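You operate a simulated robot arm through the tools that you are given. There is no shell and no other tool.

The job below is to be done with a simulated robot arm. You get a single attempt, and the scene is never put back.

Task
Set the controls near the top of the prep bench. At the end: the red shutter handle is set to in; the blue button is switched off; the green lever is set to small; the yellow shutter handle is set to in; whatever was shut is shut again. Leave all else as you found it, and nothing knocked over. The green lever goes to its stop.

Only the result counts: the job must be done as asked and must still hold three seconds after the hand-in. Knocking over, shifting, dropping, spilling or breaking anything else fails it.

Robot
A 6-joint arm with a two-finger gripper, fixed in place. Base frame: the origin is at the foot of the arm, x ahead of it, y to its left, z up. Readings come in m, degrees, newtons and seconds.
Its first joint turns from -166.0 to 166.0 degrees. Payload 2.45 kg.
The tool frame sits at the grasp point between the pads (the TCP): z along the fingers, y along the line on which they close. The tips reach 0.02 m beyond it. Largest opening 0.14 m; the body of the gripper starts 0.168 m behind the TCP.
Orientation is that of the tool frame in the base frame, as a unit quaternion [x, y, z, w]. With the fingers straight down and closing along the base's y, the tool's x points along the base's -x, its y along +y and its z along -z.

Tools
- The arm moves only by the tool jog_arm. Its argument "plan" is a list of rows, each a list of 2 entries, a list of its own where there are three numbers: the shift along the tool's x, y, z in m, then the turn, a rotation vector about the tool's x, y, z in degrees. In form: [[[x, y, z], [rx, ry, rz]], ...]. A call has 1 to 20 rows; each row is the pose to reach, as a shift and turn from the pose commanded when the call began, along the tool's axes at that moment. "grip" is the opening, from 0 (shut) to 1 (fully open), set as the call begins (left out, the last holds). A row lasts 0.2 s, in which the tool goes at most 0.05 m and 8.6 degrees; a call with a longer step from one row to the next is refused whole, and so is a gripper value outside its range. A pose out of reach is approached as far as the arm can. The call stops where the force on the tool passes 40 N (or 10 N more than at its start, if that is more) or the arm is blocked; 0.2 s more then pass. The fingers move at their own pace (about 0.045 m/s each) and stop on an object; they squeeze with about 43 N. The grip force told is the motor's: it shows also when the fingers shut on nothing. Time passes only in rows, and 0.2 s behind the last, so rows that repeat a pose let the fingers close. The reply holds the time, the measured pose of the TCP, the force on the tool along the base axes, the opening and the grip force, in the units named above and with some noise, with the torque about the TCP (base axes, N m) and any sound that the robot's microphone picked up, and new pictures: "pictures" is both (left out), scene, wrist or none.
- Cameras (640 x 400 px; columns grow to the right, rows downward): "scene" is fixed at [0.0478, -0.498, 1.924]; the picture's right is [0.75, -0.66, 0.00], its down [-0.34, -0.39, -0.86] and it looks along [0.57, 0.64, -0.52] (base axes); focal length 369 px, centre (320, 200). "wrist" rides on the gripper at [0.078, 0.011, -0.209] in the tool frame; the picture's right is [-0.14, 0.99, 0.00], its down [-0.92, -0.13, -0.37] and it looks along [-0.37, -0.05, 0.93] (tool axes); focal length 280 px, centre (320, 200). There is no depth. A picture from a camera that has moved, and an enlarged one, comes with that camera's place and axes in the base frame and with its lens.
- enlarge(camera, box): a new picture of the part [left, top, right, bottom] of that camera's present view, enlarged. No time passes.
- hand_in(): hands the job in; it is judged then, once.

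Places have to be worked out from the pictures, the camera data and where the tool is seen. Open the gripper and draw the arm clear of the work before you hand the job in, unless the task says otherwise.

The tools are called as name(argument=value, ...) on one line, values as JSON. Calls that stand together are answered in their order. jog_arm: Moves the arm, as the interface text tells. Its arguments: {"type":"object","properties":{"plan":{"type":"array","items":{"type":"array"}},"grip":{"type":"number"},"pictures":{"type":"string","enum":["both","scene","wrist","none"]}},"required":["plan"]} The other tools are called the same way: enlarge (camera, box) takes an enlarged picture of a part of a camera's view; hand_in () hands the job in.

At the start:

```text
t: 0.0
tcp_pos: [0.513, 0.2409, 1.5153]
tool_rot: [0.0, 1.0, 0.0, 0.0]
wrist_force: [0.0, 0.7, 1.5]
ft_torque: [-0.01, -0.01, 0.02]
finger_gap: 0.1398
gripper_force: 0.0
```

scene: 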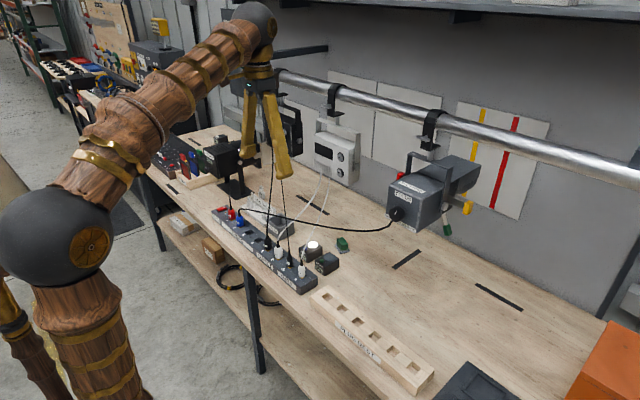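
wrist: 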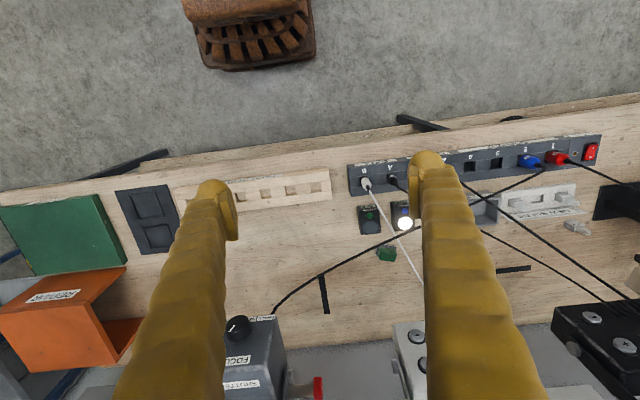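

The pictures show a bench with several devices hanging from a rail and a power strip. I'll enlarge the parts of interest to find the red/yellow shutter handles, blue button, and green lever.

enlarge(camera="scene", box=[360, 100, 520, 250])

enlarge(camera="scene", box=[230, 60, 380, 200])

enlarge(camera="scene", box=[190, 180, 360, 300])

enlarge(camera="wrist", box=[200, 280, 440, 400])

enlarge(camera="wrist", box=[340, 130, 640, 300])

```text
2.67 times, centred on (440, 175) of scene
camera zoom: at [0.0478, -0.498, 1.924], right [0.75, -0.66, 0.0], down [-0.34, -0.39, -0.86], along [0.57, 0.64, -0.52], focal length 985 px, centre (0, 267)
```

zoom: 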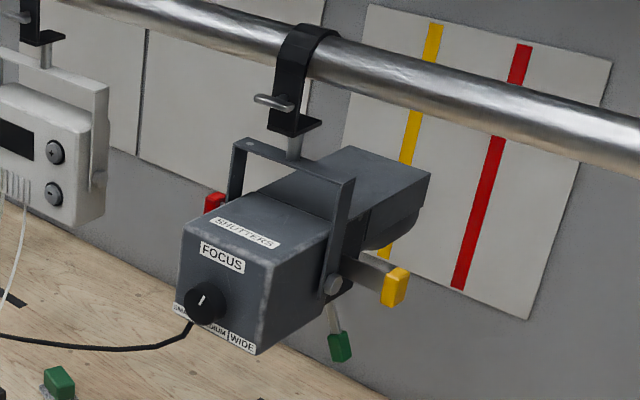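

```text
2.86 times, centred on (305, 130) of scene
camera zoom: at [0.0478, -0.498, 1.924], right [0.75, -0.66, 0.0], down [-0.34, -0.39, -0.86], along [0.57, 0.64, -0.52], focal length 1055 px, centre (363, 400)
```

zoom: 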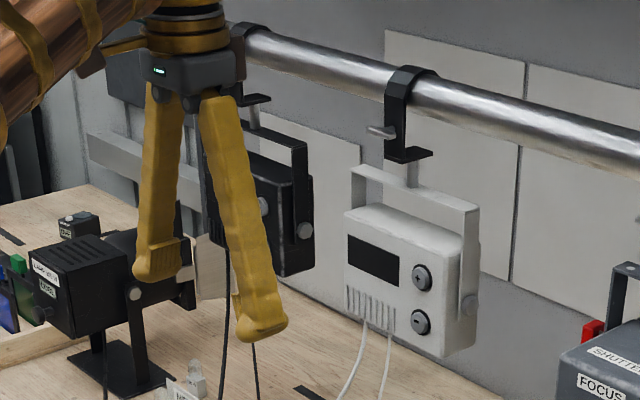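

```text
3.33 times, centred on (275, 240) of scene
camera zoom: at [0.0478, -0.498, 1.924], right [0.75, -0.66, 0.0], down [-0.34, -0.39, -0.86], along [0.57, 0.64, -0.52], focal length 1231 px, centre (470, 67)
```

zoom: 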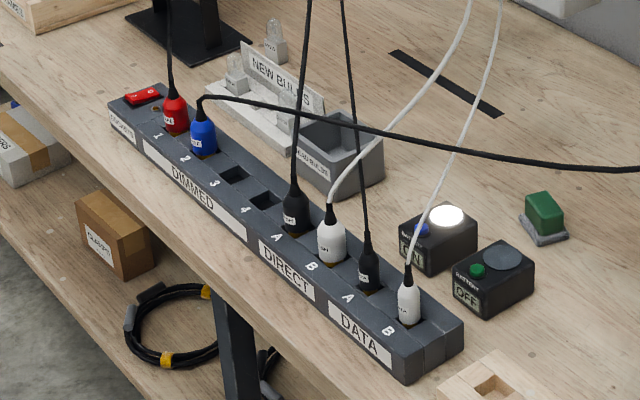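

```text
2.67 times, centred on (320, 340) of wrist
camera zoom: at [0.4347, 0.2489, 1.7231], right [0.14, 0.99, 0.0], down [0.92, -0.13, 0.37], along [0.37, -0.05, -0.93], focal length 748 px, centre (320, -173)
```

zoom: 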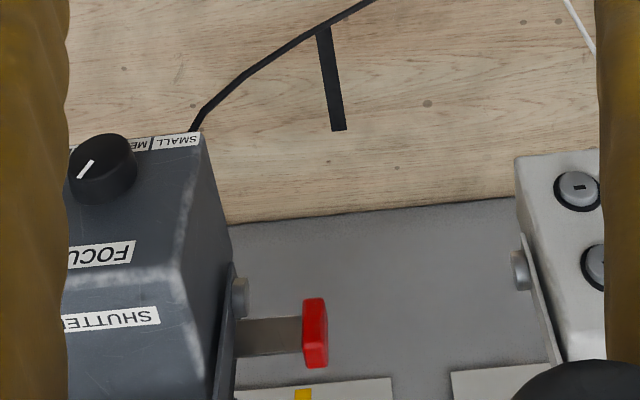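

```text
2.13 times, centred on (490, 215) of wrist
camera zoom: at [0.4347, 0.2489, 1.7231], right [0.14, 0.99, 0.0], down [0.92, -0.13, 0.37], along [0.37, -0.05, -0.93], focal length 598 px, centre (-43, 168)
```

zoom: 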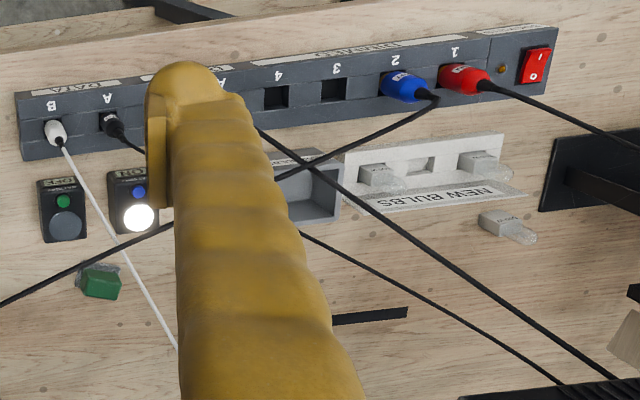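

Triangulating the two views, the lamp's focus knob is near (0.83, 0.04, 1.32), its red handle near (1.00, 0.17, 1.34), its yellow handle near (1.00, -0.09, 1.33). The blue button is near (0.80, 0.45, 0.96). I'll close the fingers and tilt the tool forward for a closer look at the lamp before touching anything.

jog_arm(plan=[[[-0.005, 0.005, 0.005], [0, -7.5, 0]], [[-0.01, 0.01, 0.01], [0, -15, 0]], [[-0.015, 0.015, 0.015], [0, -22.5, 0]], [[-0.02, 0.02, 0.02], [0, -30, 0]], [[-0.025, 0.025, 0.025], [0, -37.5, 0]], [[-0.03, 0.03, 0.03], [0, -45, 0]], [[-0.04, 0.04, 0.04], [0, -52.5, 0]], [[-0.05, 0.05, 0.05], [0, -60, 0]], [[-0.05, 0.05, 0.05], [0, -60, 0]], [[-0.05, 0.05, 0.05], [0, -60, 0]]], grip=0)

```text
t: 2.2
tcp_pos: [0.5611, 0.2899, 1.4663]
tool_rot: [0.0, 0.866, 0.0, 0.499]
wrist_force: [-0.1, -0.5, 0.5]
ft_torque: [0.01, -0.03, -0.03]
finger_gap: 0.0
gripper_force: 29.6
camera wrist: at [0.3419, 0.299, 1.5021], right [0.07, 0.99, 0.12], down [0.14, -0.13, 0.98], along [0.99, -0.05, -0.15], focal length 280 px, centre (320, 200)
```

scene: 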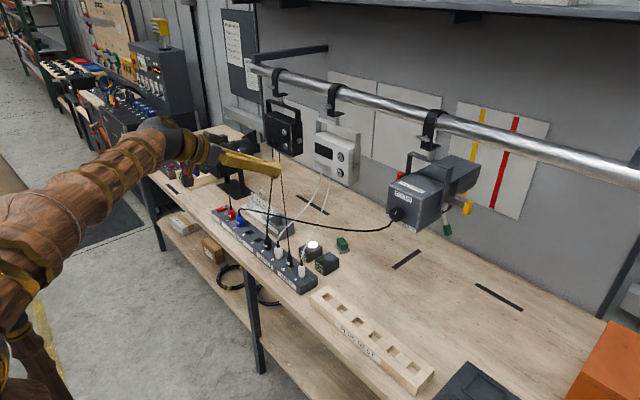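
wrist: 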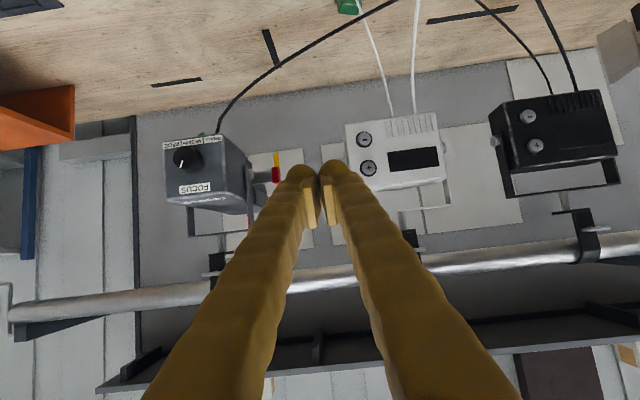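

enlarge(camera="wrist", box=[140, 110, 300, 220])

enlarge(camera="scene", box=[370, 120, 500, 250])

```text
3.64 times, centred on (220, 165) of wrist
camera zoom: at [0.3419, 0.299, 1.5021], right [0.07, 0.99, 0.12], down [0.14, -0.13, 0.98], along [0.99, -0.05, -0.15], focal length 1020 px, centre (684, 327)
```

zoom: 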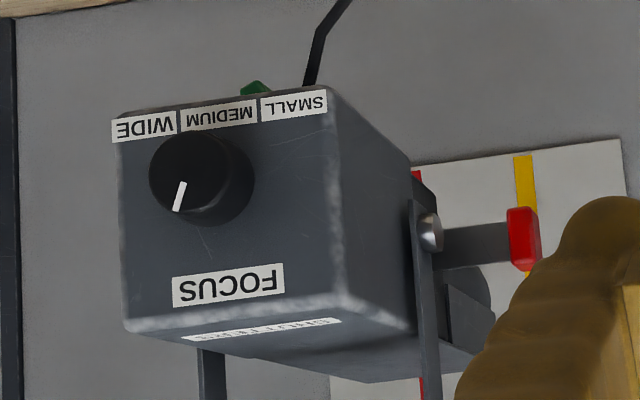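

```text
3.08 times, centred on (435, 185) of scene
camera zoom: at [0.0478, -0.498, 1.924], right [0.75, -0.66, 0.0], down [-0.34, -0.39, -0.86], along [0.57, 0.64, -0.52], focal length 1136 px, centre (-34, 246)
```

zoom: 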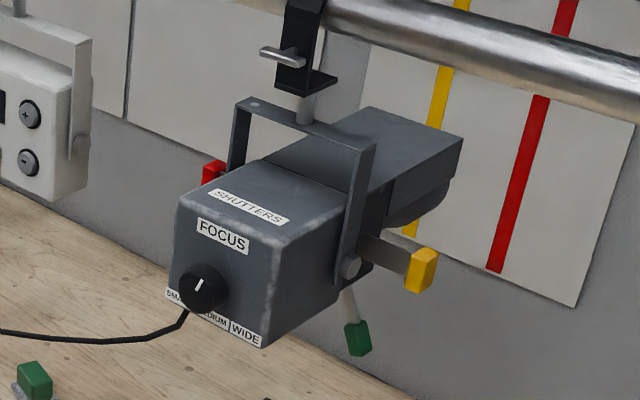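

The lamp's front labels read SMALL (toward +y), MEDIUM, WIDE (toward -y). The green lever hangs under the lamp near (1.04, -0.02, 1.19), on the WIDE side, and the two shutter handles stick out symmetrically. I'll roll the tool 90° and move into the gap left of the lamp to look at the red handle up close.

jog_arm(plan=[[[-0.01, -0.0036, 0.0206], [0, 0, 8.2]], [[-0.02, -0.0073, 0.0412], [0, 0, 16.4]], [[-0.03, -0.011, 0.0618], [0, 0, 24.6]], [[-0.039, -0.0145, 0.0824], [0, 0, 32.8]], [[-0.049, -0.018, 0.103], [0, 0, 41]], [[-0.059, -0.022, 0.1236], [0, 0, 49.2]], [[-0.069, -0.0255, 0.1442], [0, 0, 57.4]], [[-0.079, -0.029, 0.1648], [0, 0, 65.6]], [[-0.089, -0.033, 0.1854], [0, 0, 73.8]], [[-0.099, -0.0365, 0.206], [0, 0, 82]], [[-0.108, -0.04, 0.2265], [0, 0, 90]]])

```text
t: 4.6
tcp_pos: [0.8161, 0.2508, 1.446]
tool_rot: [0.612, 0.612, 0.354, 0.353]
wrist_force: [-1.2, -1.7, 0.2]
ft_torque: [-0.02, 0.03, 0.01]
finger_gap: 0.0
gripper_force: 29.5
camera wrist: at [0.6398, 0.3275, 1.5592], right [0.5, -0.14, 0.86], down [-0.38, -0.92, 0.07], along [0.78, -0.36, -0.51], focal length 280 px, centre (320, 200)
```

scene: 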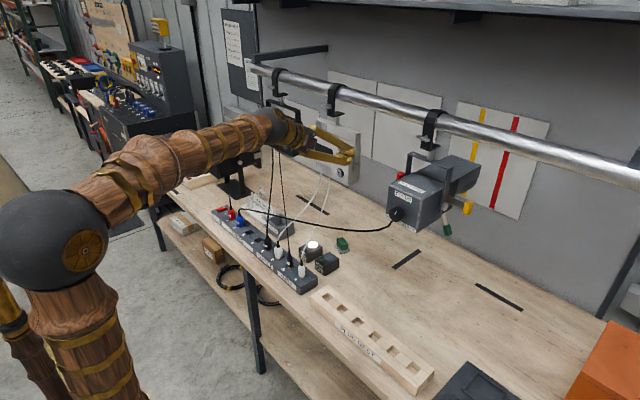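
wrist: 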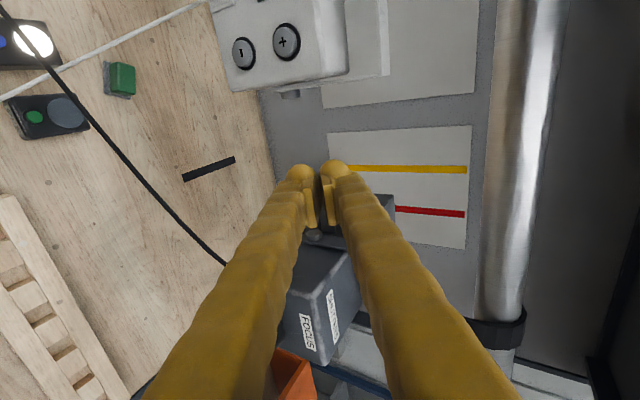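

The gap between the lamp and the white box looks clear, and the fingers now hide the red handle in the wrist view. I'll advance along the fingers to bring the tips level with the handle, staying about 3 cm to its left.

jog_arm(plan=[[[-0.002, 0, 0.03], [0, 0, 0]], [[-0.004, 0.001, 0.06], [0, 0, 0]], [[-0.006, 0.001, 0.09], [0, 0, 0]], [[-0.008, 0.002, 0.12], [0, 0, 0]], [[-0.01, 0.002, 0.15], [0, 0, 0]], [[-0.012, 0.003, 0.18], [0, 0, 0]], [[-0.012, 0.003, 0.205], [0, 0, 0]]])

```text
t: 6.2
tcp_pos: [0.9916, 0.2355, 1.344]
tool_rot: [0.613, 0.612, 0.354, 0.353]
wrist_force: [0.0, -0.2, 1.3]
ft_torque: [0.0, 0.02, 0.01]
finger_gap: 0.0
gripper_force: 29.1
camera wrist: at [0.8161, 0.3137, 1.4577], right [0.49, -0.14, 0.86], down [-0.38, -0.92, 0.07], along [0.78, -0.36, -0.51], focal length 280 px, centre (320, 200)
```

scene: 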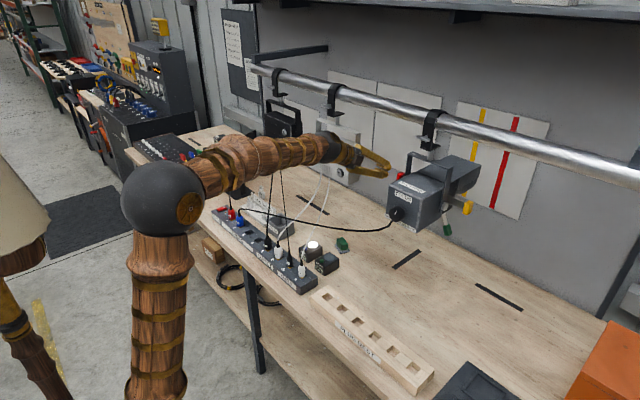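
wrist: 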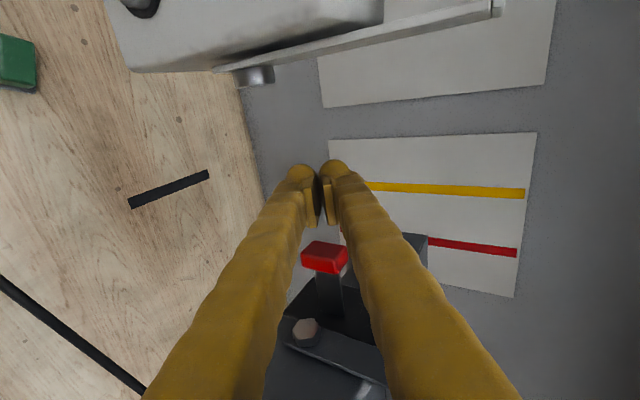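

enlarge(camera="wrist", box=[250, 140, 440, 380])

enlarge(camera="scene", box=[320, 120, 480, 240])

```text
1.67 times, centred on (345, 260) of wrist
camera zoom: at [0.8161, 0.3137, 1.4577], right [0.49, -0.14, 0.86], down [-0.38, -0.92, 0.07], along [0.78, -0.36, -0.51], focal length 467 px, centre (278, 100)
```

zoom: 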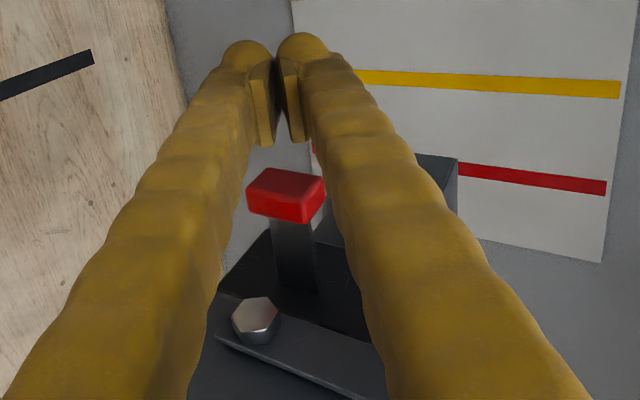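

```text
3.33 times, centred on (400, 180) of scene
camera zoom: at [0.0478, -0.498, 1.924], right [0.75, -0.66, 0.0], down [-0.34, -0.39, -0.86], along [0.57, 0.64, -0.52], focal length 1231 px, centre (53, 267)
```

zoom: 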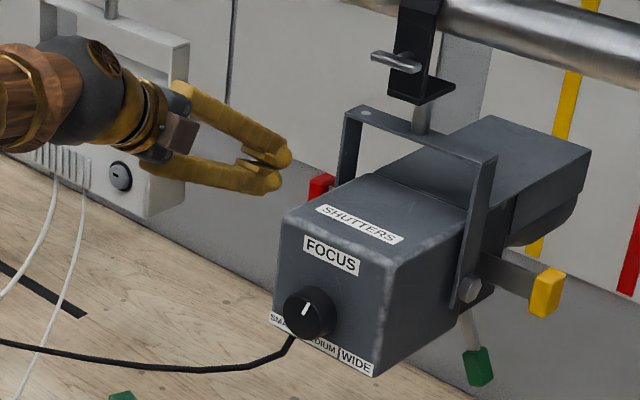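

The red handle's centre measures about (1.00, 0.17, 1.335), with the fingertips level with it and about 4 cm to its left. I'll move toward -y slowly to make contact and start pushing it in.

jog_arm(plan=[[[-0.015, 0, 0], [0, 0, 0]], [[-0.03, 0, 0], [0, 0, 0]], [[-0.037, 0, 0], [0, 0, 0]], [[-0.042, 0, 0], [0, 0, 0]], [[-0.047, 0, 0], [0, 0, 0]], [[-0.052, 0, 0], [0, 0, 0]], [[-0.057, 0, 0], [0, 0, 0]]])

```text
t: 7.8
tcp_pos: [0.9934, 0.1819, 1.343]
tool_rot: [0.612, 0.612, 0.353, 0.354]
wrist_force: [0.7, -0.4, -0.3]
ft_torque: [0.0, 0.01, -0.01]
finger_gap: 0.0
gripper_force: 29.4
camera wrist: at [0.817, 0.2572, 1.4577], right [0.5, -0.14, 0.86], down [-0.38, -0.92, 0.07], along [0.78, -0.37, -0.51], focal length 280 px, centre (320, 200)
```

scene: 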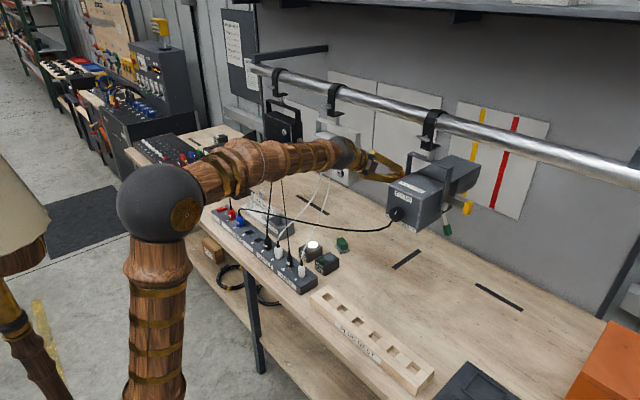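
wrist: 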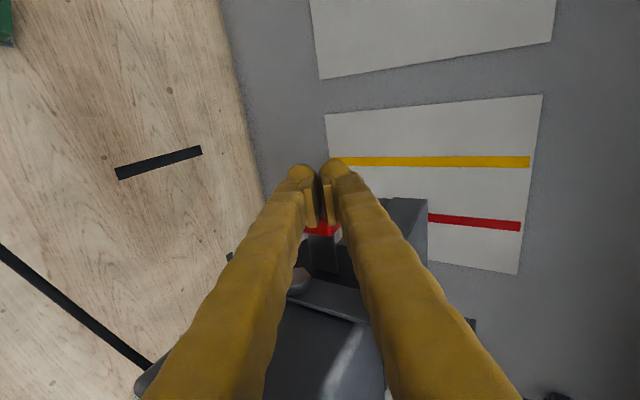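

No force yet at y ≈ 0.18; the handle looks just touching. I'll continue in small steps.

jog_arm(plan=[[[-0.005, 0, 0], [0, 0, 0]], [[-0.01, 0, 0], [0, 0, 0]], [[-0.015, 0, 0], [0, 0, 0]], [[-0.02, 0, 0], [0, 0, 0]]])

```text
t: 8.8
tcp_pos: [0.9929, 0.1605, 1.345]
tool_rot: [0.612, 0.612, 0.353, 0.354]
wrist_force: [0.0, 0.7, -0.2]
ft_torque: [0.04, -0.01, 0.01]
finger_gap: 0.0
gripper_force: 28.7
camera wrist: at [0.8171, 0.2369, 1.4583], right [0.5, -0.14, 0.86], down [-0.38, -0.92, 0.07], along [0.78, -0.36, -0.51], focal length 280 px, centre (320, 200)
```

scene: 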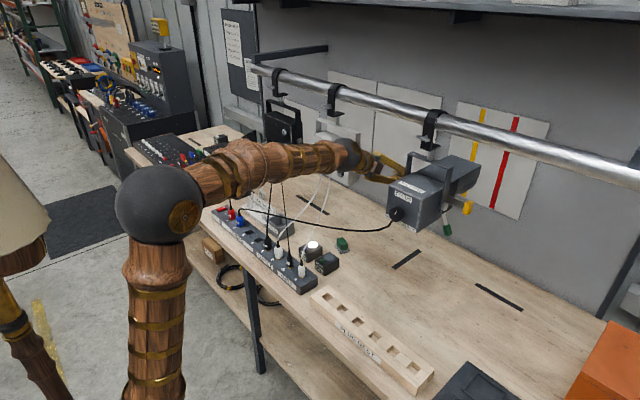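
wrist: 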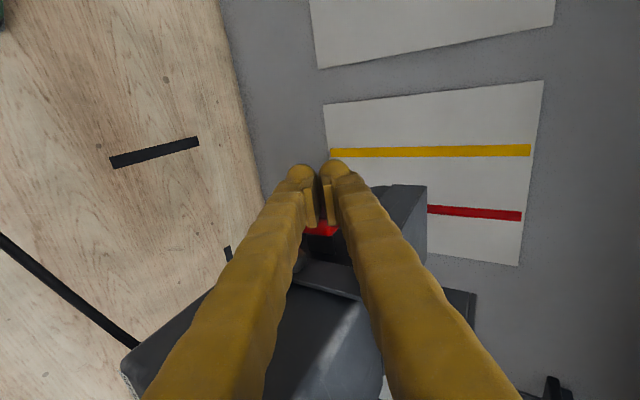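

The red handle moves with the finger with little resistance. Let me check the clearance between the finger and the yoke arm before pushing further.

enlarge(camera="wrist", box=[240, 150, 440, 330])

enlarge(camera="scene", box=[340, 130, 480, 240])

```text
2.22 times, centred on (340, 240) of wrist
camera zoom: at [0.8171, 0.2369, 1.4583], right [0.5, -0.14, 0.86], down [-0.38, -0.92, 0.07], along [0.78, -0.36, -0.51], focal length 623 px, centre (276, 111)
```

zoom: 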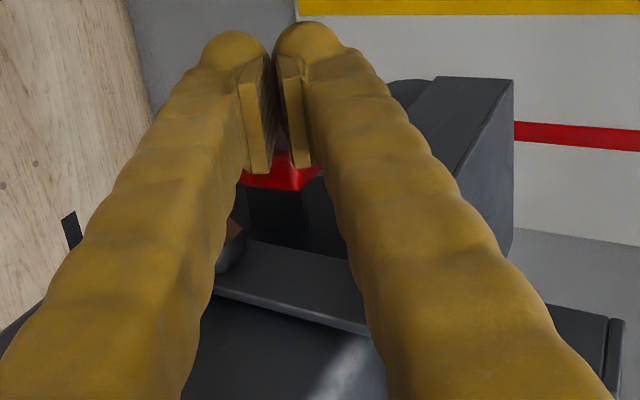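

```text
3.64 times, centred on (410, 185) of scene
camera zoom: at [0.0478, -0.498, 1.924], right [0.75, -0.66, 0.0], down [-0.34, -0.39, -0.86], along [0.57, 0.64, -0.52], focal length 1343 px, centre (-7, 254)
```

zoom: 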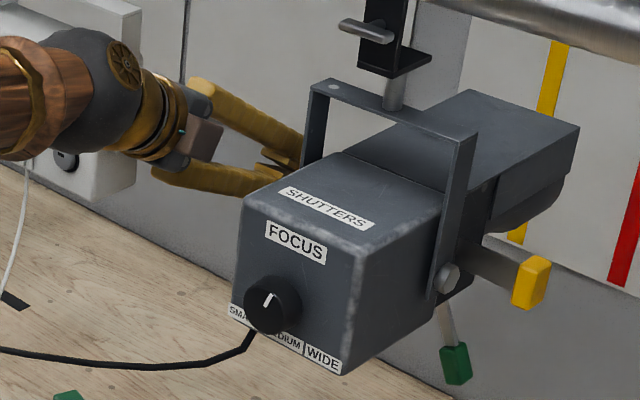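

The yoke arm still has a bit of clearance from the fingers. I'll continue in 3 mm steps, watching the force.

jog_arm(plan=[[[-0.003, 0, 0], [0, 0, 0]], [[-0.006, 0, 0], [0, 0, 0]], [[-0.009, 0, 0], [0, 0, 0]], [[-0.012, 0, 0], [0, 0, 0]]])

```text
t: 9.8
tcp_pos: [0.9922, 0.1481, 1.3447]
tool_rot: [0.613, 0.613, 0.353, 0.353]
wrist_force: [-0.7, 0.5, -0.7]
ft_torque: [-0.01, 0.02, -0.02]
finger_gap: 0.0002
gripper_force: 29.7
camera wrist: at [0.8166, 0.2249, 1.4587], right [0.5, -0.14, 0.86], down [-0.38, -0.92, 0.07], along [0.78, -0.37, -0.51], focal length 280 px, centre (320, 200)
```

scene: 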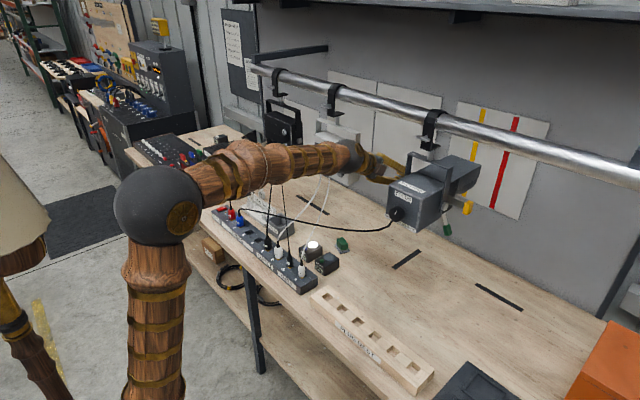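
wrist: 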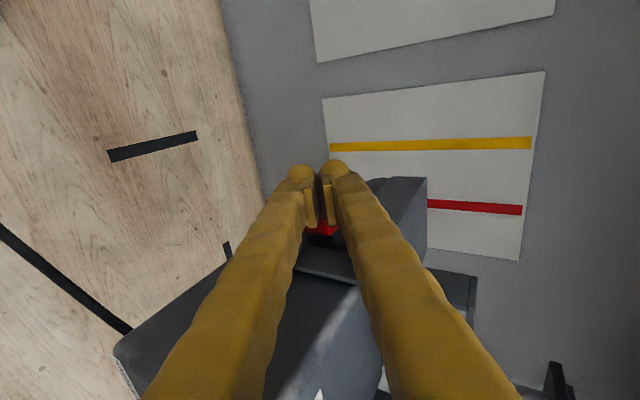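

Still moving freely at y ≈ 0.148 without notable force. I'll go on in 3 mm steps.

jog_arm(plan=[[[-0.003, 0, 0], [0, 0, 0]], [[-0.006, 0, 0], [0, 0, 0]], [[-0.009, 0, 0], [0, 0, 0]]])

enlarge(camera="wrist", box=[240, 150, 440, 330])

```text
t: 10.6
tcp_pos: [0.992, 0.1458, 1.3454]
tool_rot: [0.611, 0.614, 0.355, 0.353]
wrist_force: [3.2, 18.1, -1.5]
ft_torque: [0.11, -0.03, 0.23]
finger_gap: 0.0059
gripper_force: 29.4
stopped in row 3: the force on the tool passed its limit at 44 N (the readings are from after the stop); the commanded pose is now the measured one
camera wrist: at [0.8157, 0.2215, 1.4585], right [0.5, -0.14, 0.86], down [-0.38, -0.92, 0.07], along [0.78, -0.36, -0.51], focal length 280 px, centre (320, 200)
```

scene: 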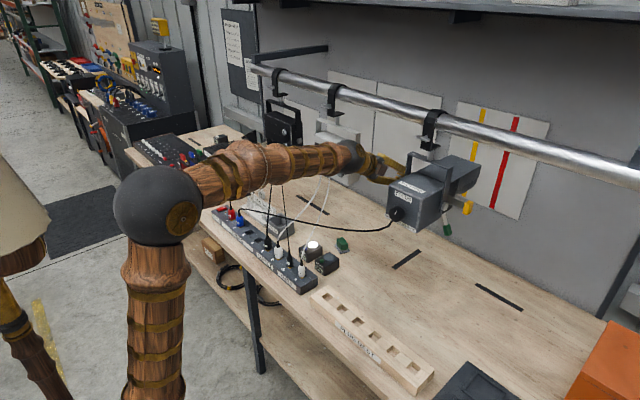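
wrist: 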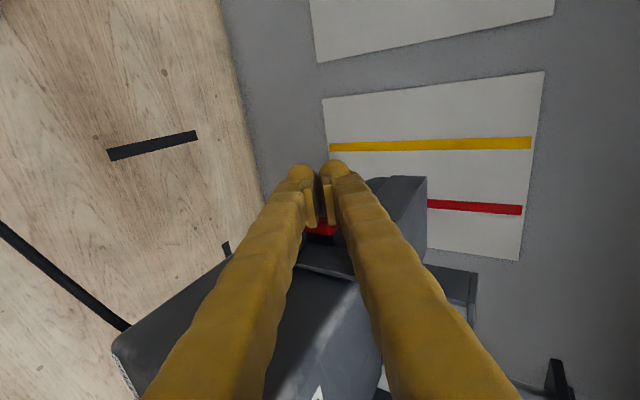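

```text
2.22 times, centred on (340, 240) of wrist
camera zoom: at [0.8157, 0.2215, 1.4585], right [0.5, -0.14, 0.86], down [-0.38, -0.92, 0.07], along [0.78, -0.36, -0.51], focal length 623 px, centre (276, 111)
```

zoom: 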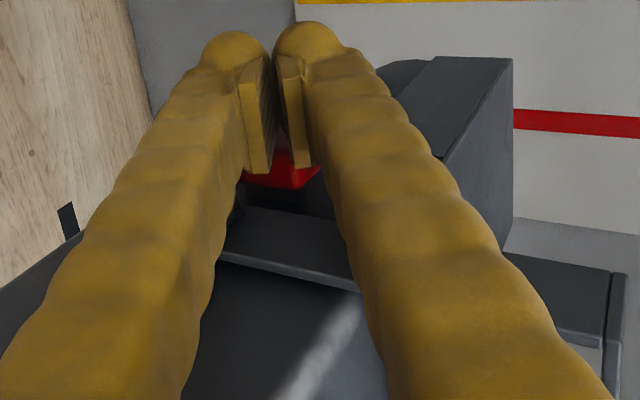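

The stop came with the contact torque placing the load at the fingertip (on the handle), not on the yoke. So the red shutter appears to be fully in. I'll back off to +y and check it.

jog_arm(plan=[[[0.02, 0, 0], [0, 0, 0]], [[0.05, 0, 0], [0, 0, 0]], [[0.085, 0, 0], [0, 0, 0]]])

enlarge(camera="wrist", box=[220, 150, 420, 390])

enlarge(camera="scene", box=[340, 130, 480, 240])

```text
t: 11.3
tcp_pos: [0.9901, 0.229, 1.3456]
tool_rot: [0.611, 0.613, 0.354, 0.353]
wrist_force: [0.2, -0.4, 0.3]
ft_torque: [-0.02, -0.03, 0.01]
finger_gap: 0.0001
gripper_force: 29.5
camera wrist: at [0.8141, 0.3053, 1.4582], right [0.49, -0.14, 0.86], down [-0.38, -0.92, 0.07], along [0.78, -0.36, -0.51], focal length 280 px, centre (320, 200)
```

scene: 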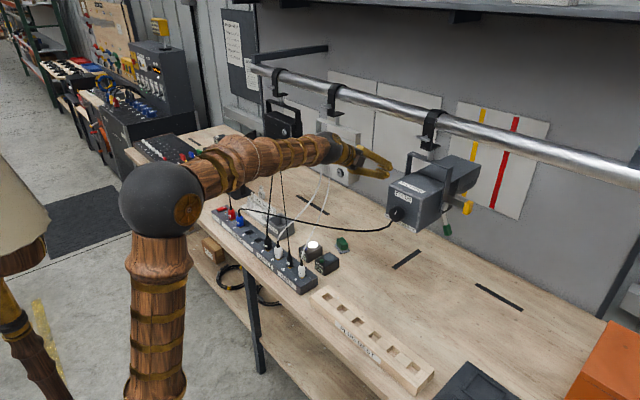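
wrist: 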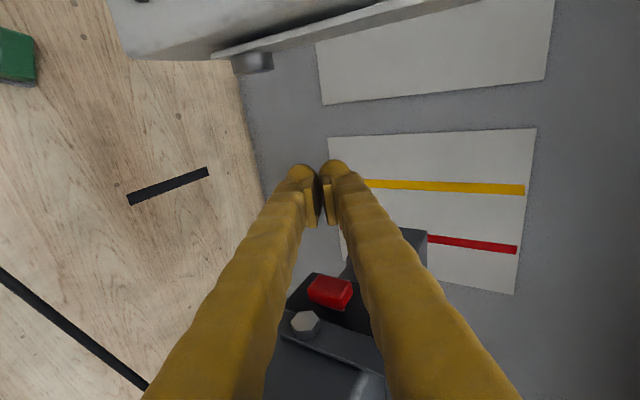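

```text
1.67 times, centred on (320, 270) of wrist
camera zoom: at [0.8141, 0.3053, 1.4582], right [0.49, -0.14, 0.86], down [-0.38, -0.92, 0.07], along [0.78, -0.36, -0.51], focal length 467 px, centre (320, 83)
```

zoom: 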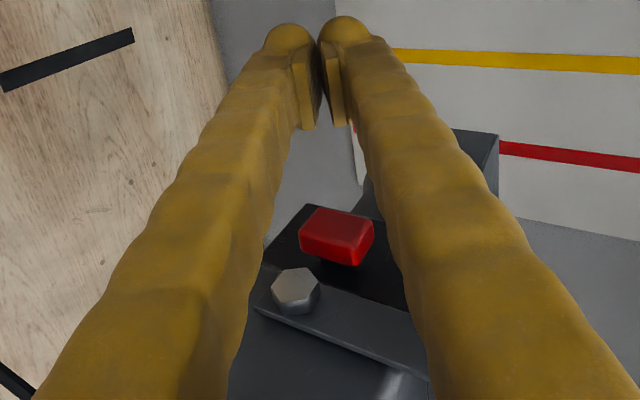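

```text
3.64 times, centred on (410, 185) of scene
camera zoom: at [0.0478, -0.498, 1.924], right [0.75, -0.66, 0.0], down [-0.34, -0.39, -0.86], along [0.57, 0.64, -0.52], focal length 1343 px, centre (-7, 254)
```

zoom: 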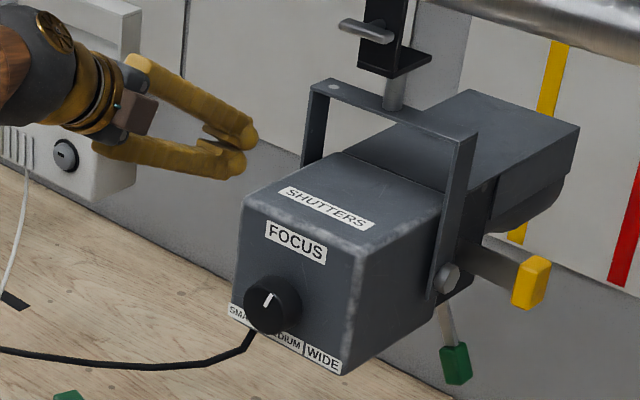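

The red handle is now in against the housing (centre about y = 0.127, about 4.5 cm further in). Next I'll retreat, cross in front of the lamp and roll the tool to the mirrored orientation for the yellow handle.

jog_arm(plan=[[[0, 0, -0.04], [0, 0, 0]], [[0, 0, -0.085], [0, 0, 0]], [[0, 0, -0.13], [0, 0, 0]], [[0, 0, -0.175], [0, 0, 0]], [[0, 0, -0.22], [0, 0, 0]], [[0, 0, -0.265], [0, 0, 0]], [[0, 0, -0.3], [0, 0, 0]], [[-0.03, 0, -0.3], [0, 0, -8.5]], [[-0.06, 0, -0.3], [0, 0, -17]], [[-0.09, 0, -0.3], [0, 0, -25.5]], [[-0.12, 0, -0.3], [0, 0, -34]], [[-0.15, 0, -0.3], [0, 0, -42.5]], [[-0.18, 0, -0.3], [0, 0, -51]], [[-0.21, 0, -0.3], [0, 0, -59.5]], [[-0.24, 0, -0.3], [0, 0, -68]], [[-0.27, 0, -0.3], [0, 0, -76.5]], [[-0.3, 0, -0.3], [0, 0, -85]], [[-0.34, 0, -0.3], [0, 0, -90]]])

```text
t: 15.2
tcp_pos: [0.735, -0.1123, 1.4949]
tool_rot: [-0.002, 0.866, 0.002, 0.5]
wrist_force: [0.0, 0.3, 0.4]
ft_torque: [-0.02, -0.01, 0.0]
finger_gap: 0.0
gripper_force: 29.2
camera wrist: at [0.5151, -0.104, 1.5303], right [0.06, 0.99, 0.12], down [0.14, -0.13, 0.98], along [0.99, -0.05, -0.15], focal length 280 px, centre (320, 200)
```

scene: 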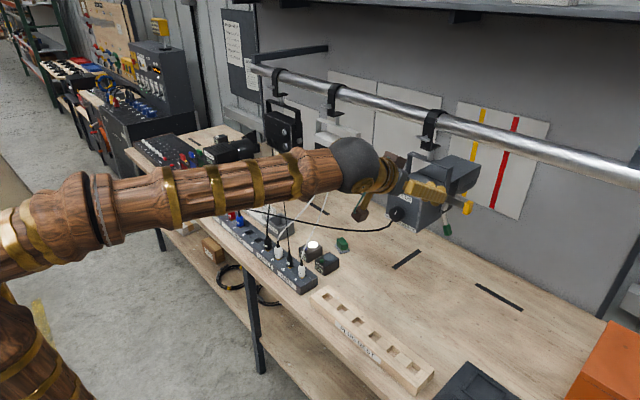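
wrist: 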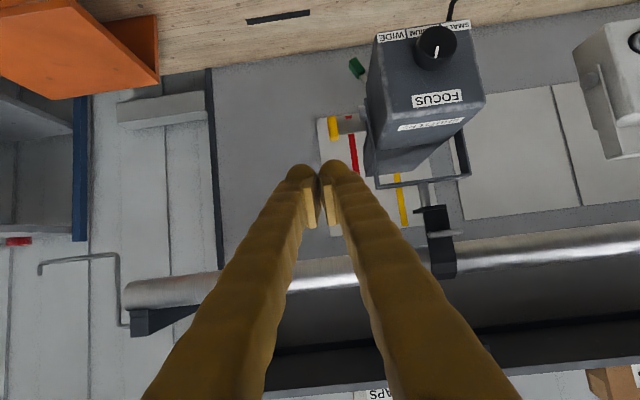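

Now in neutral roll, right of the lamp. Let me zoom to measure the yellow handle and the green lever from this side.

enlarge(camera="wrist", box=[300, 10, 500, 210])

```text
2.00 times, centred on (400, 110) of wrist
camera zoom: at [0.5151, -0.104, 1.5303], right [0.06, 0.99, 0.12], down [0.14, -0.13, 0.98], along [0.99, -0.05, -0.15], focal length 561 px, centre (160, 380)
```

zoom: 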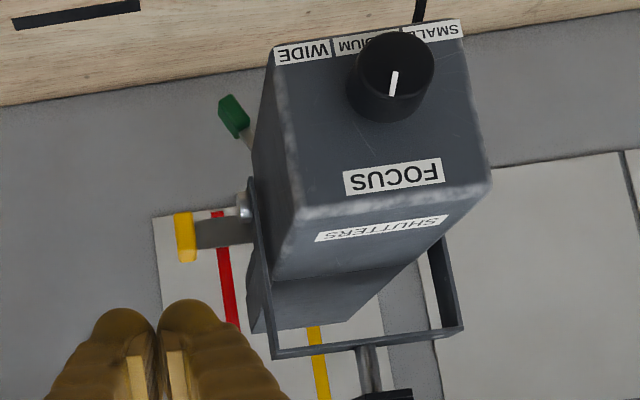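

Yellow handle measures (1.00, -0.09, 1.332) and the green lever's grip (1.036, -0.025, 1.195), tilted about 25° toward -y about the lamp's axis. I'll roll -90° and shift to y ≈ -0.16 ready for the yellow handle.

jog_arm(plan=[[[0, -0.005, 0], [0, 0, -8.2]], [[0, -0.01, 0], [0, 0, -16.4]], [[0, -0.015, 0], [0, 0, -24.6]], [[0, -0.02, 0], [0, 0, -32.8]], [[0, -0.025, 0], [0, 0, -41]], [[0, -0.03, 0], [0, 0, -49.2]], [[0, -0.035, 0], [0, 0, -57.4]], [[0, -0.04, 0], [0, 0, -65.6]], [[0, -0.045, 0], [0, 0, -73.8]], [[0, -0.05, 0], [0, 0, -82]], [[0, -0.05, 0], [0, 0, -90]]])

```text
t: 17.6
tcp_pos: [0.7341, -0.1613, 1.4939]
tool_rot: [0.614, -0.61, 0.353, -0.355]
wrist_force: [-0.9, 0.4, -0.6]
ft_torque: [0.01, 0.0, -0.03]
finger_gap: 0.0
gripper_force: 29.4
camera wrist: at [0.5467, -0.2418, 1.5892], right [-0.49, 0.13, -0.86], down [-0.26, 0.92, 0.29], along [0.83, 0.37, -0.42], focal length 280 px, centre (320, 200)
```

scene: 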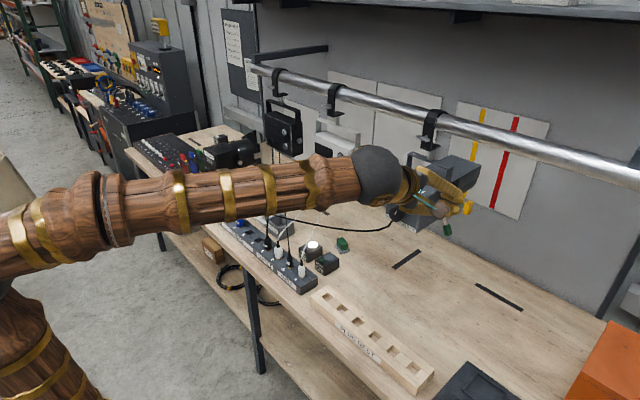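
wrist: 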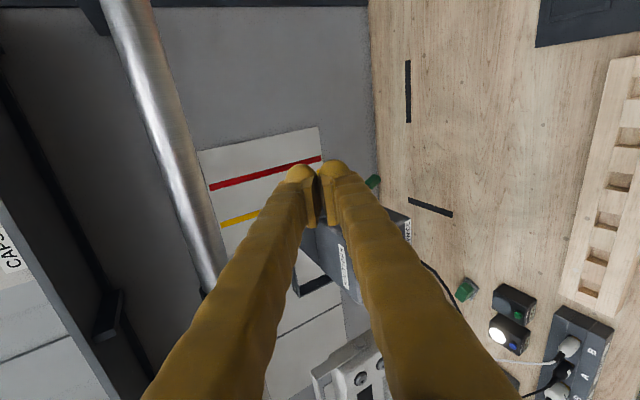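

Clear path on the right side as well. I'll advance along the fingers to bring the tips level with the yellow handle, about 4 cm to its right.

jog_arm(plan=[[[0.001, 0, 0.043], [0, 0, 0]], [[0.002, 0, 0.086], [0, 0, 0]], [[0.003, 0, 0.129], [0, 0, 0]], [[0.004, 0, 0.172], [0, 0, 0]], [[0.004, 0.001, 0.215], [0, 0, 0]], [[0.004, 0.001, 0.258], [0, 0, 0]], [[0.004, 0.001, 0.298], [0, 0, 0]]])

enlarge(camera="wrist", box=[200, 150, 420, 390])

```text
t: 19.1
tcp_pos: [0.9913, -0.1665, 1.3512]
tool_rot: [0.614, -0.611, 0.353, -0.355]
wrist_force: [-0.1, -0.2, 0.7]
ft_torque: [-0.03, 0.01, -0.01]
finger_gap: 0.0
gripper_force: 29.7
camera wrist: at [0.8054, -0.2456, 1.445], right [-0.49, 0.14, -0.86], down [-0.26, 0.92, 0.29], along [0.83, 0.37, -0.42], focal length 280 px, centre (320, 200)
```

scene: 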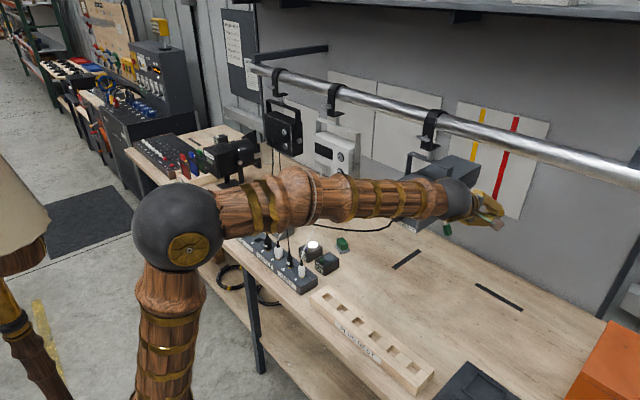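
wrist: 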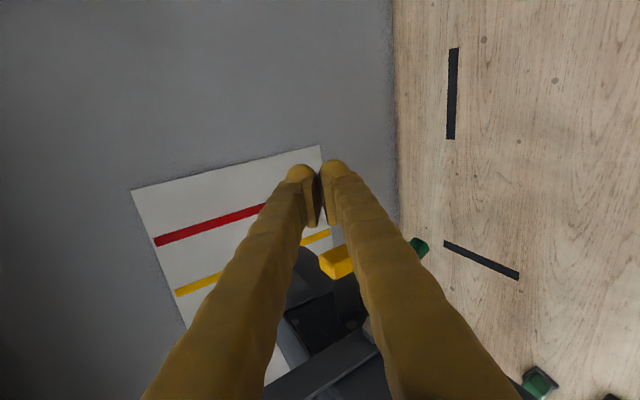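

```text
1.67 times, centred on (310, 270) of wrist
camera zoom: at [0.8054, -0.2456, 1.445], right [-0.49, 0.14, -0.86], down [-0.26, 0.92, 0.29], along [0.83, 0.37, -0.42], focal length 467 px, centre (337, 83)
```

zoom: 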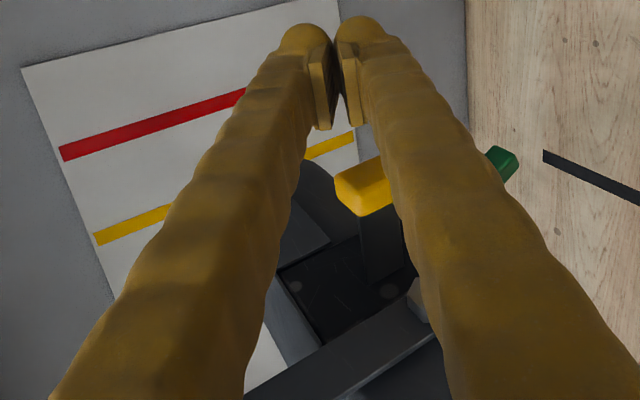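

The tips sit about 1 cm high relative to the yellow handle (centre z ≈ 1.335). I'll lower 1 cm and push toward +y, slowing near contact.

jog_arm(plan=[[[0, 0.009, 0.005], [0, 0, 0]], [[-0.02, 0.009, 0.005], [0, 0, 0]], [[-0.035, 0.009, 0.005], [0, 0, 0]], [[-0.042, 0.009, 0.005], [0, 0, 0]], [[-0.049, 0.009, 0.005], [0, 0, 0]], [[-0.056, 0.009, 0.005], [0, 0, 0]], [[-0.063, 0.009, 0.005], [0, 0, 0]], [[-0.07, 0.009, 0.005], [0, 0, 0]]])

enlarge(camera="wrist", box=[200, 150, 420, 390])

```text
t: 20.9
tcp_pos: [0.9915, -0.0955, 1.3348]
tool_rot: [0.614, -0.611, 0.353, -0.354]
wrist_force: [0.2, -0.6, -0.2]
ft_torque: [-0.01, 0.02, -0.01]
finger_gap: 0.0002
gripper_force: 29.6
camera wrist: at [0.8049, -0.175, 1.4296], right [-0.49, 0.14, -0.86], down [-0.26, 0.92, 0.3], along [0.83, 0.37, -0.42], focal length 280 px, centre (320, 200)
```

scene: 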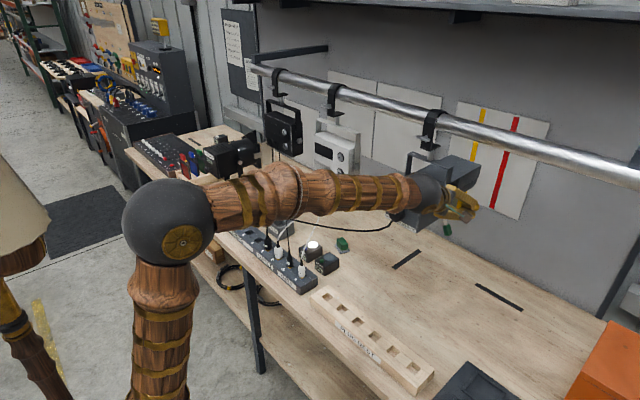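
wrist: 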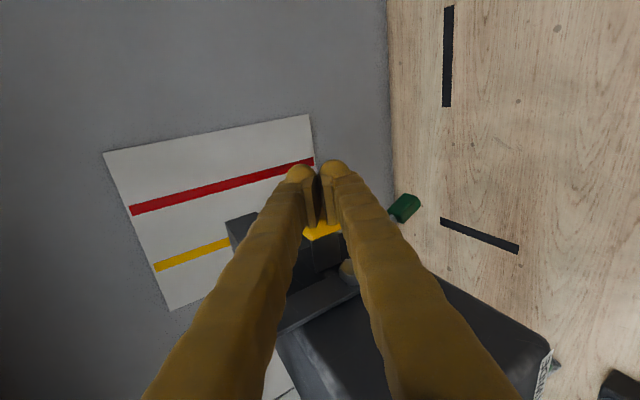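

```text
1.67 times, centred on (310, 270) of wrist
camera zoom: at [0.8049, -0.175, 1.4296], right [-0.49, 0.14, -0.86], down [-0.26, 0.92, 0.3], along [0.83, 0.37, -0.42], focal length 467 px, centre (337, 83)
```

zoom: 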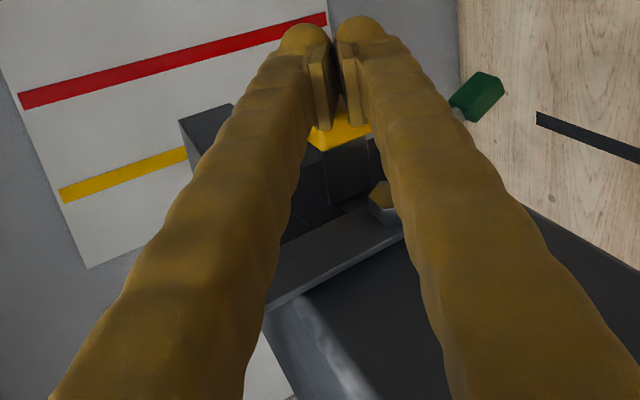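

The finger is centred on the yellow handle and pushing it with negligible force, now at y ≈ -0.096. I'll continue in 3 mm steps until it stops.

jog_arm(plan=[[[-0.004, 0, 0], [0, 0, 0]], [[-0.008, 0, 0], [0, 0, 0]], [[-0.012, 0, 0], [0, 0, 0]], [[-0.016, 0, 0], [0, 0, 0]], [[-0.019, 0, 0], [0, 0, 0]], [[-0.022, 0, 0], [0, 0, 0]], [[-0.025, 0, 0], [0, 0, 0]], [[-0.028, 0, 0], [0, 0, 0]], [[-0.031, 0, 0], [0, 0, 0]]])

enlarge(camera="wrist", box=[200, 150, 420, 390])

```text
t: 22.9
tcp_pos: [0.9887, -0.0653, 1.334]
tool_rot: [0.612, -0.612, 0.354, -0.354]
wrist_force: [-4.6, -19.4, -1.6]
ft_torque: [-0.11, 0.04, -0.04]
finger_gap: 0.0062
gripper_force: 29.6
camera wrist: at [0.8036, -0.1456, 1.429], right [-0.49, 0.14, -0.86], down [-0.26, 0.92, 0.3], along [0.83, 0.37, -0.42], focal length 280 px, centre (320, 200)
```

scene: 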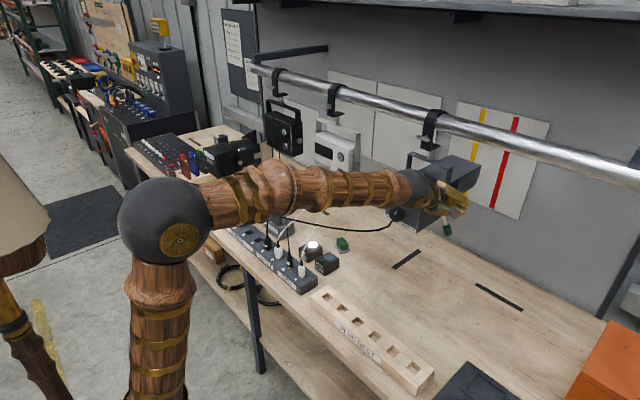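
wrist: 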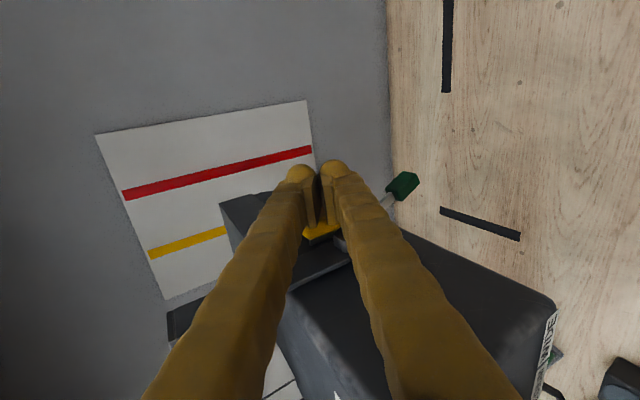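

```text
1.67 times, centred on (310, 270) of wrist
camera zoom: at [0.8036, -0.1456, 1.429], right [-0.49, 0.14, -0.86], down [-0.26, 0.92, 0.3], along [0.83, 0.37, -0.42], focal length 467 px, centre (337, 83)
```

zoom: 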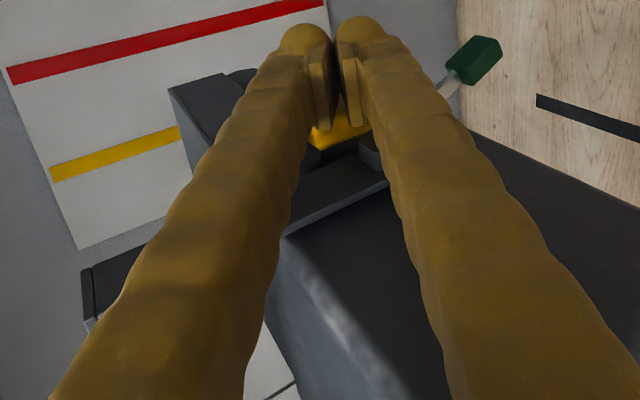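

Resistance has now built up (19 N) at y ≈ -0.065, at the fingertip. I'll press a few mm further to confirm it's the stop.

jog_arm(plan=[[[-0.002, 0, 0], [0, 0, 0]], [[-0.004, 0, 0], [0, 0, 0]], [[-0.006, 0, 0], [0, 0, 0]]], pictures="none")

```text
t: 23.5
tcp_pos: [0.9902, -0.0659, 1.3341]
tool_rot: [-0.612, 0.612, -0.355, 0.353]
wrist_force: [-2.7, -17.5, -0.1]
ft_torque: [-0.06, 0.0, -0.08]
finger_gap: 0.006
gripper_force: 29.2
stopped in row 2: the force on the tool passed its limit at 44 N (the readings are from after the stop); the commanded pose is now the measured one
```

It's firmly at the stop (44 N with no further motion). I'll back off to -y and inspect.

jog_arm(plan=[[[0.02, 0, 0], [0, 0, 0]], [[0.05, 0, 0], [0, 0, 0]], [[0.09, 0, 0], [0, 0, 0]]])

enlarge(camera="wrist", box=[220, 150, 440, 390])

```text
t: 24.3
tcp_pos: [0.9917, -0.156, 1.3377]
tool_rot: [0.612, -0.612, 0.355, -0.354]
wrist_force: [0.2, -0.4, 0.2]
ft_torque: [-0.03, 0.0, 0.01]
finger_gap: 0.0001
gripper_force: 28.8
camera wrist: at [0.806, -0.2353, 1.4318], right [-0.49, 0.14, -0.86], down [-0.26, 0.92, 0.29], along [0.83, 0.37, -0.42], focal length 280 px, centre (320, 200)
```

scene: 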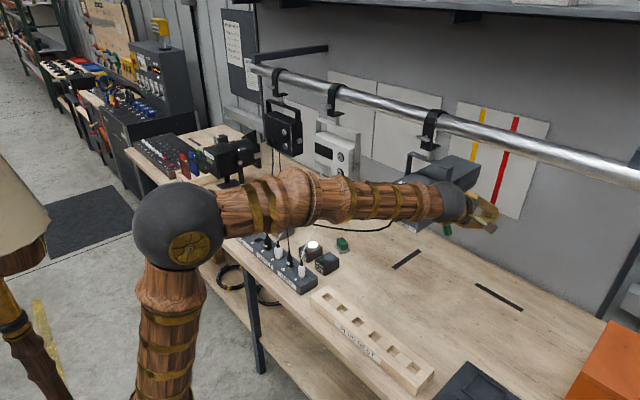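
wrist: 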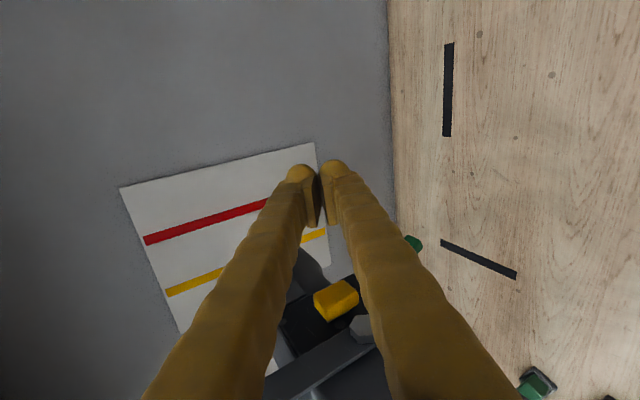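

```text
1.67 times, centred on (330, 270) of wrist
camera zoom: at [0.806, -0.2353, 1.4318], right [-0.49, 0.14, -0.86], down [-0.26, 0.92, 0.29], along [0.83, 0.37, -0.42], focal length 467 px, centre (303, 83)
```

zoom: 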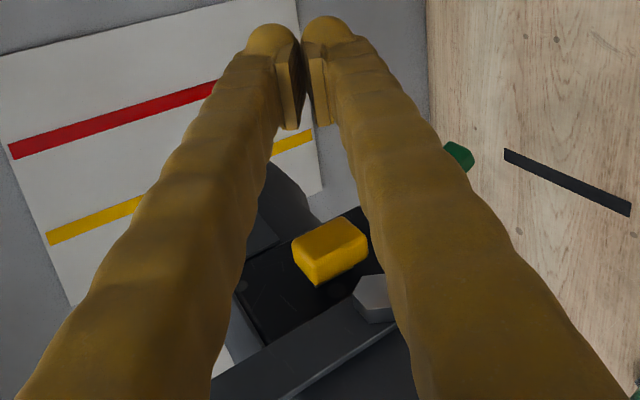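

Yellow is now in, matching red. Next is the green lever: I'll retreat, and roll back to neutral so I can then level the tool and come in from the right, beneath the lamp.

jog_arm(plan=[[[0.005, 0, -0.042], [0, 0, 0]], [[0.01, 0, -0.084], [0, 0, 0]], [[0.015, 0, -0.126], [0, 0, 0]], [[0.02, 0, -0.168], [0, 0, 0]], [[0.025, 0, -0.21], [0, 0, 0]], [[0.03, 0, -0.25], [0, 0, 0]], [[0.037, 0, -0.25], [0, 0, 8.2]], [[0.044, 0, -0.25], [0, 0, 16.4]], [[0.051, 0, -0.25], [0, 0, 24.6]], [[0.058, 0, -0.25], [0, 0, 32.8]], [[0.065, 0, -0.25], [0, 0, 41]], [[0.072, 0, -0.25], [0, 0, 49.2]], [[0.079, 0, -0.25], [0, 0, 57.4]], [[0.086, 0, -0.25], [0, 0, 65.6]], [[0.093, 0, -0.25], [0, 0, 73.8]], [[0.1, 0, -0.25], [0, 0, 82]], [[0.1, 0, -0.25], [0, 0, 90]]])

```text
t: 27.9
tcp_pos: [0.7748, -0.2542, 1.4602]
tool_rot: [0.0, 0.866, 0.001, 0.501]
wrist_force: [0.7, -0.1, -0.2]
ft_torque: [-0.02, 0.01, 0.0]
finger_gap: 0.0001
gripper_force: 29.4
camera wrist: at [0.5543, -0.2443, 1.4955], right [0.07, 0.99, 0.12], down [0.14, -0.13, 0.98], along [0.99, -0.05, -0.15], focal length 280 px, centre (320, 200)
```

scene: 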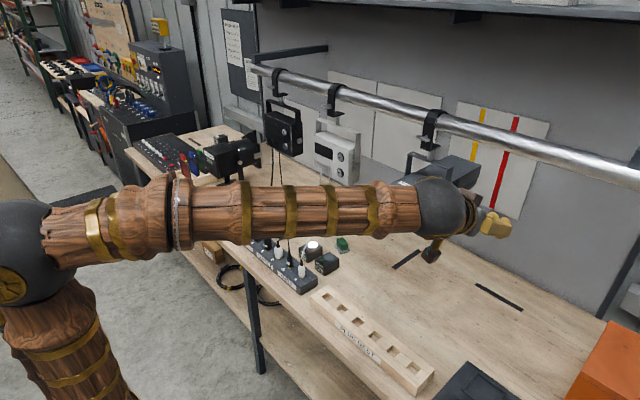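
wrist: 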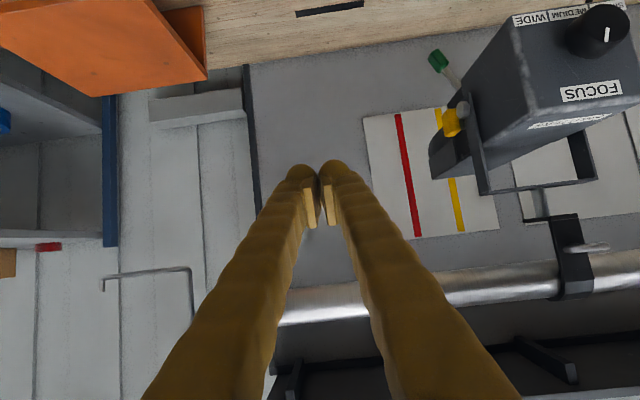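

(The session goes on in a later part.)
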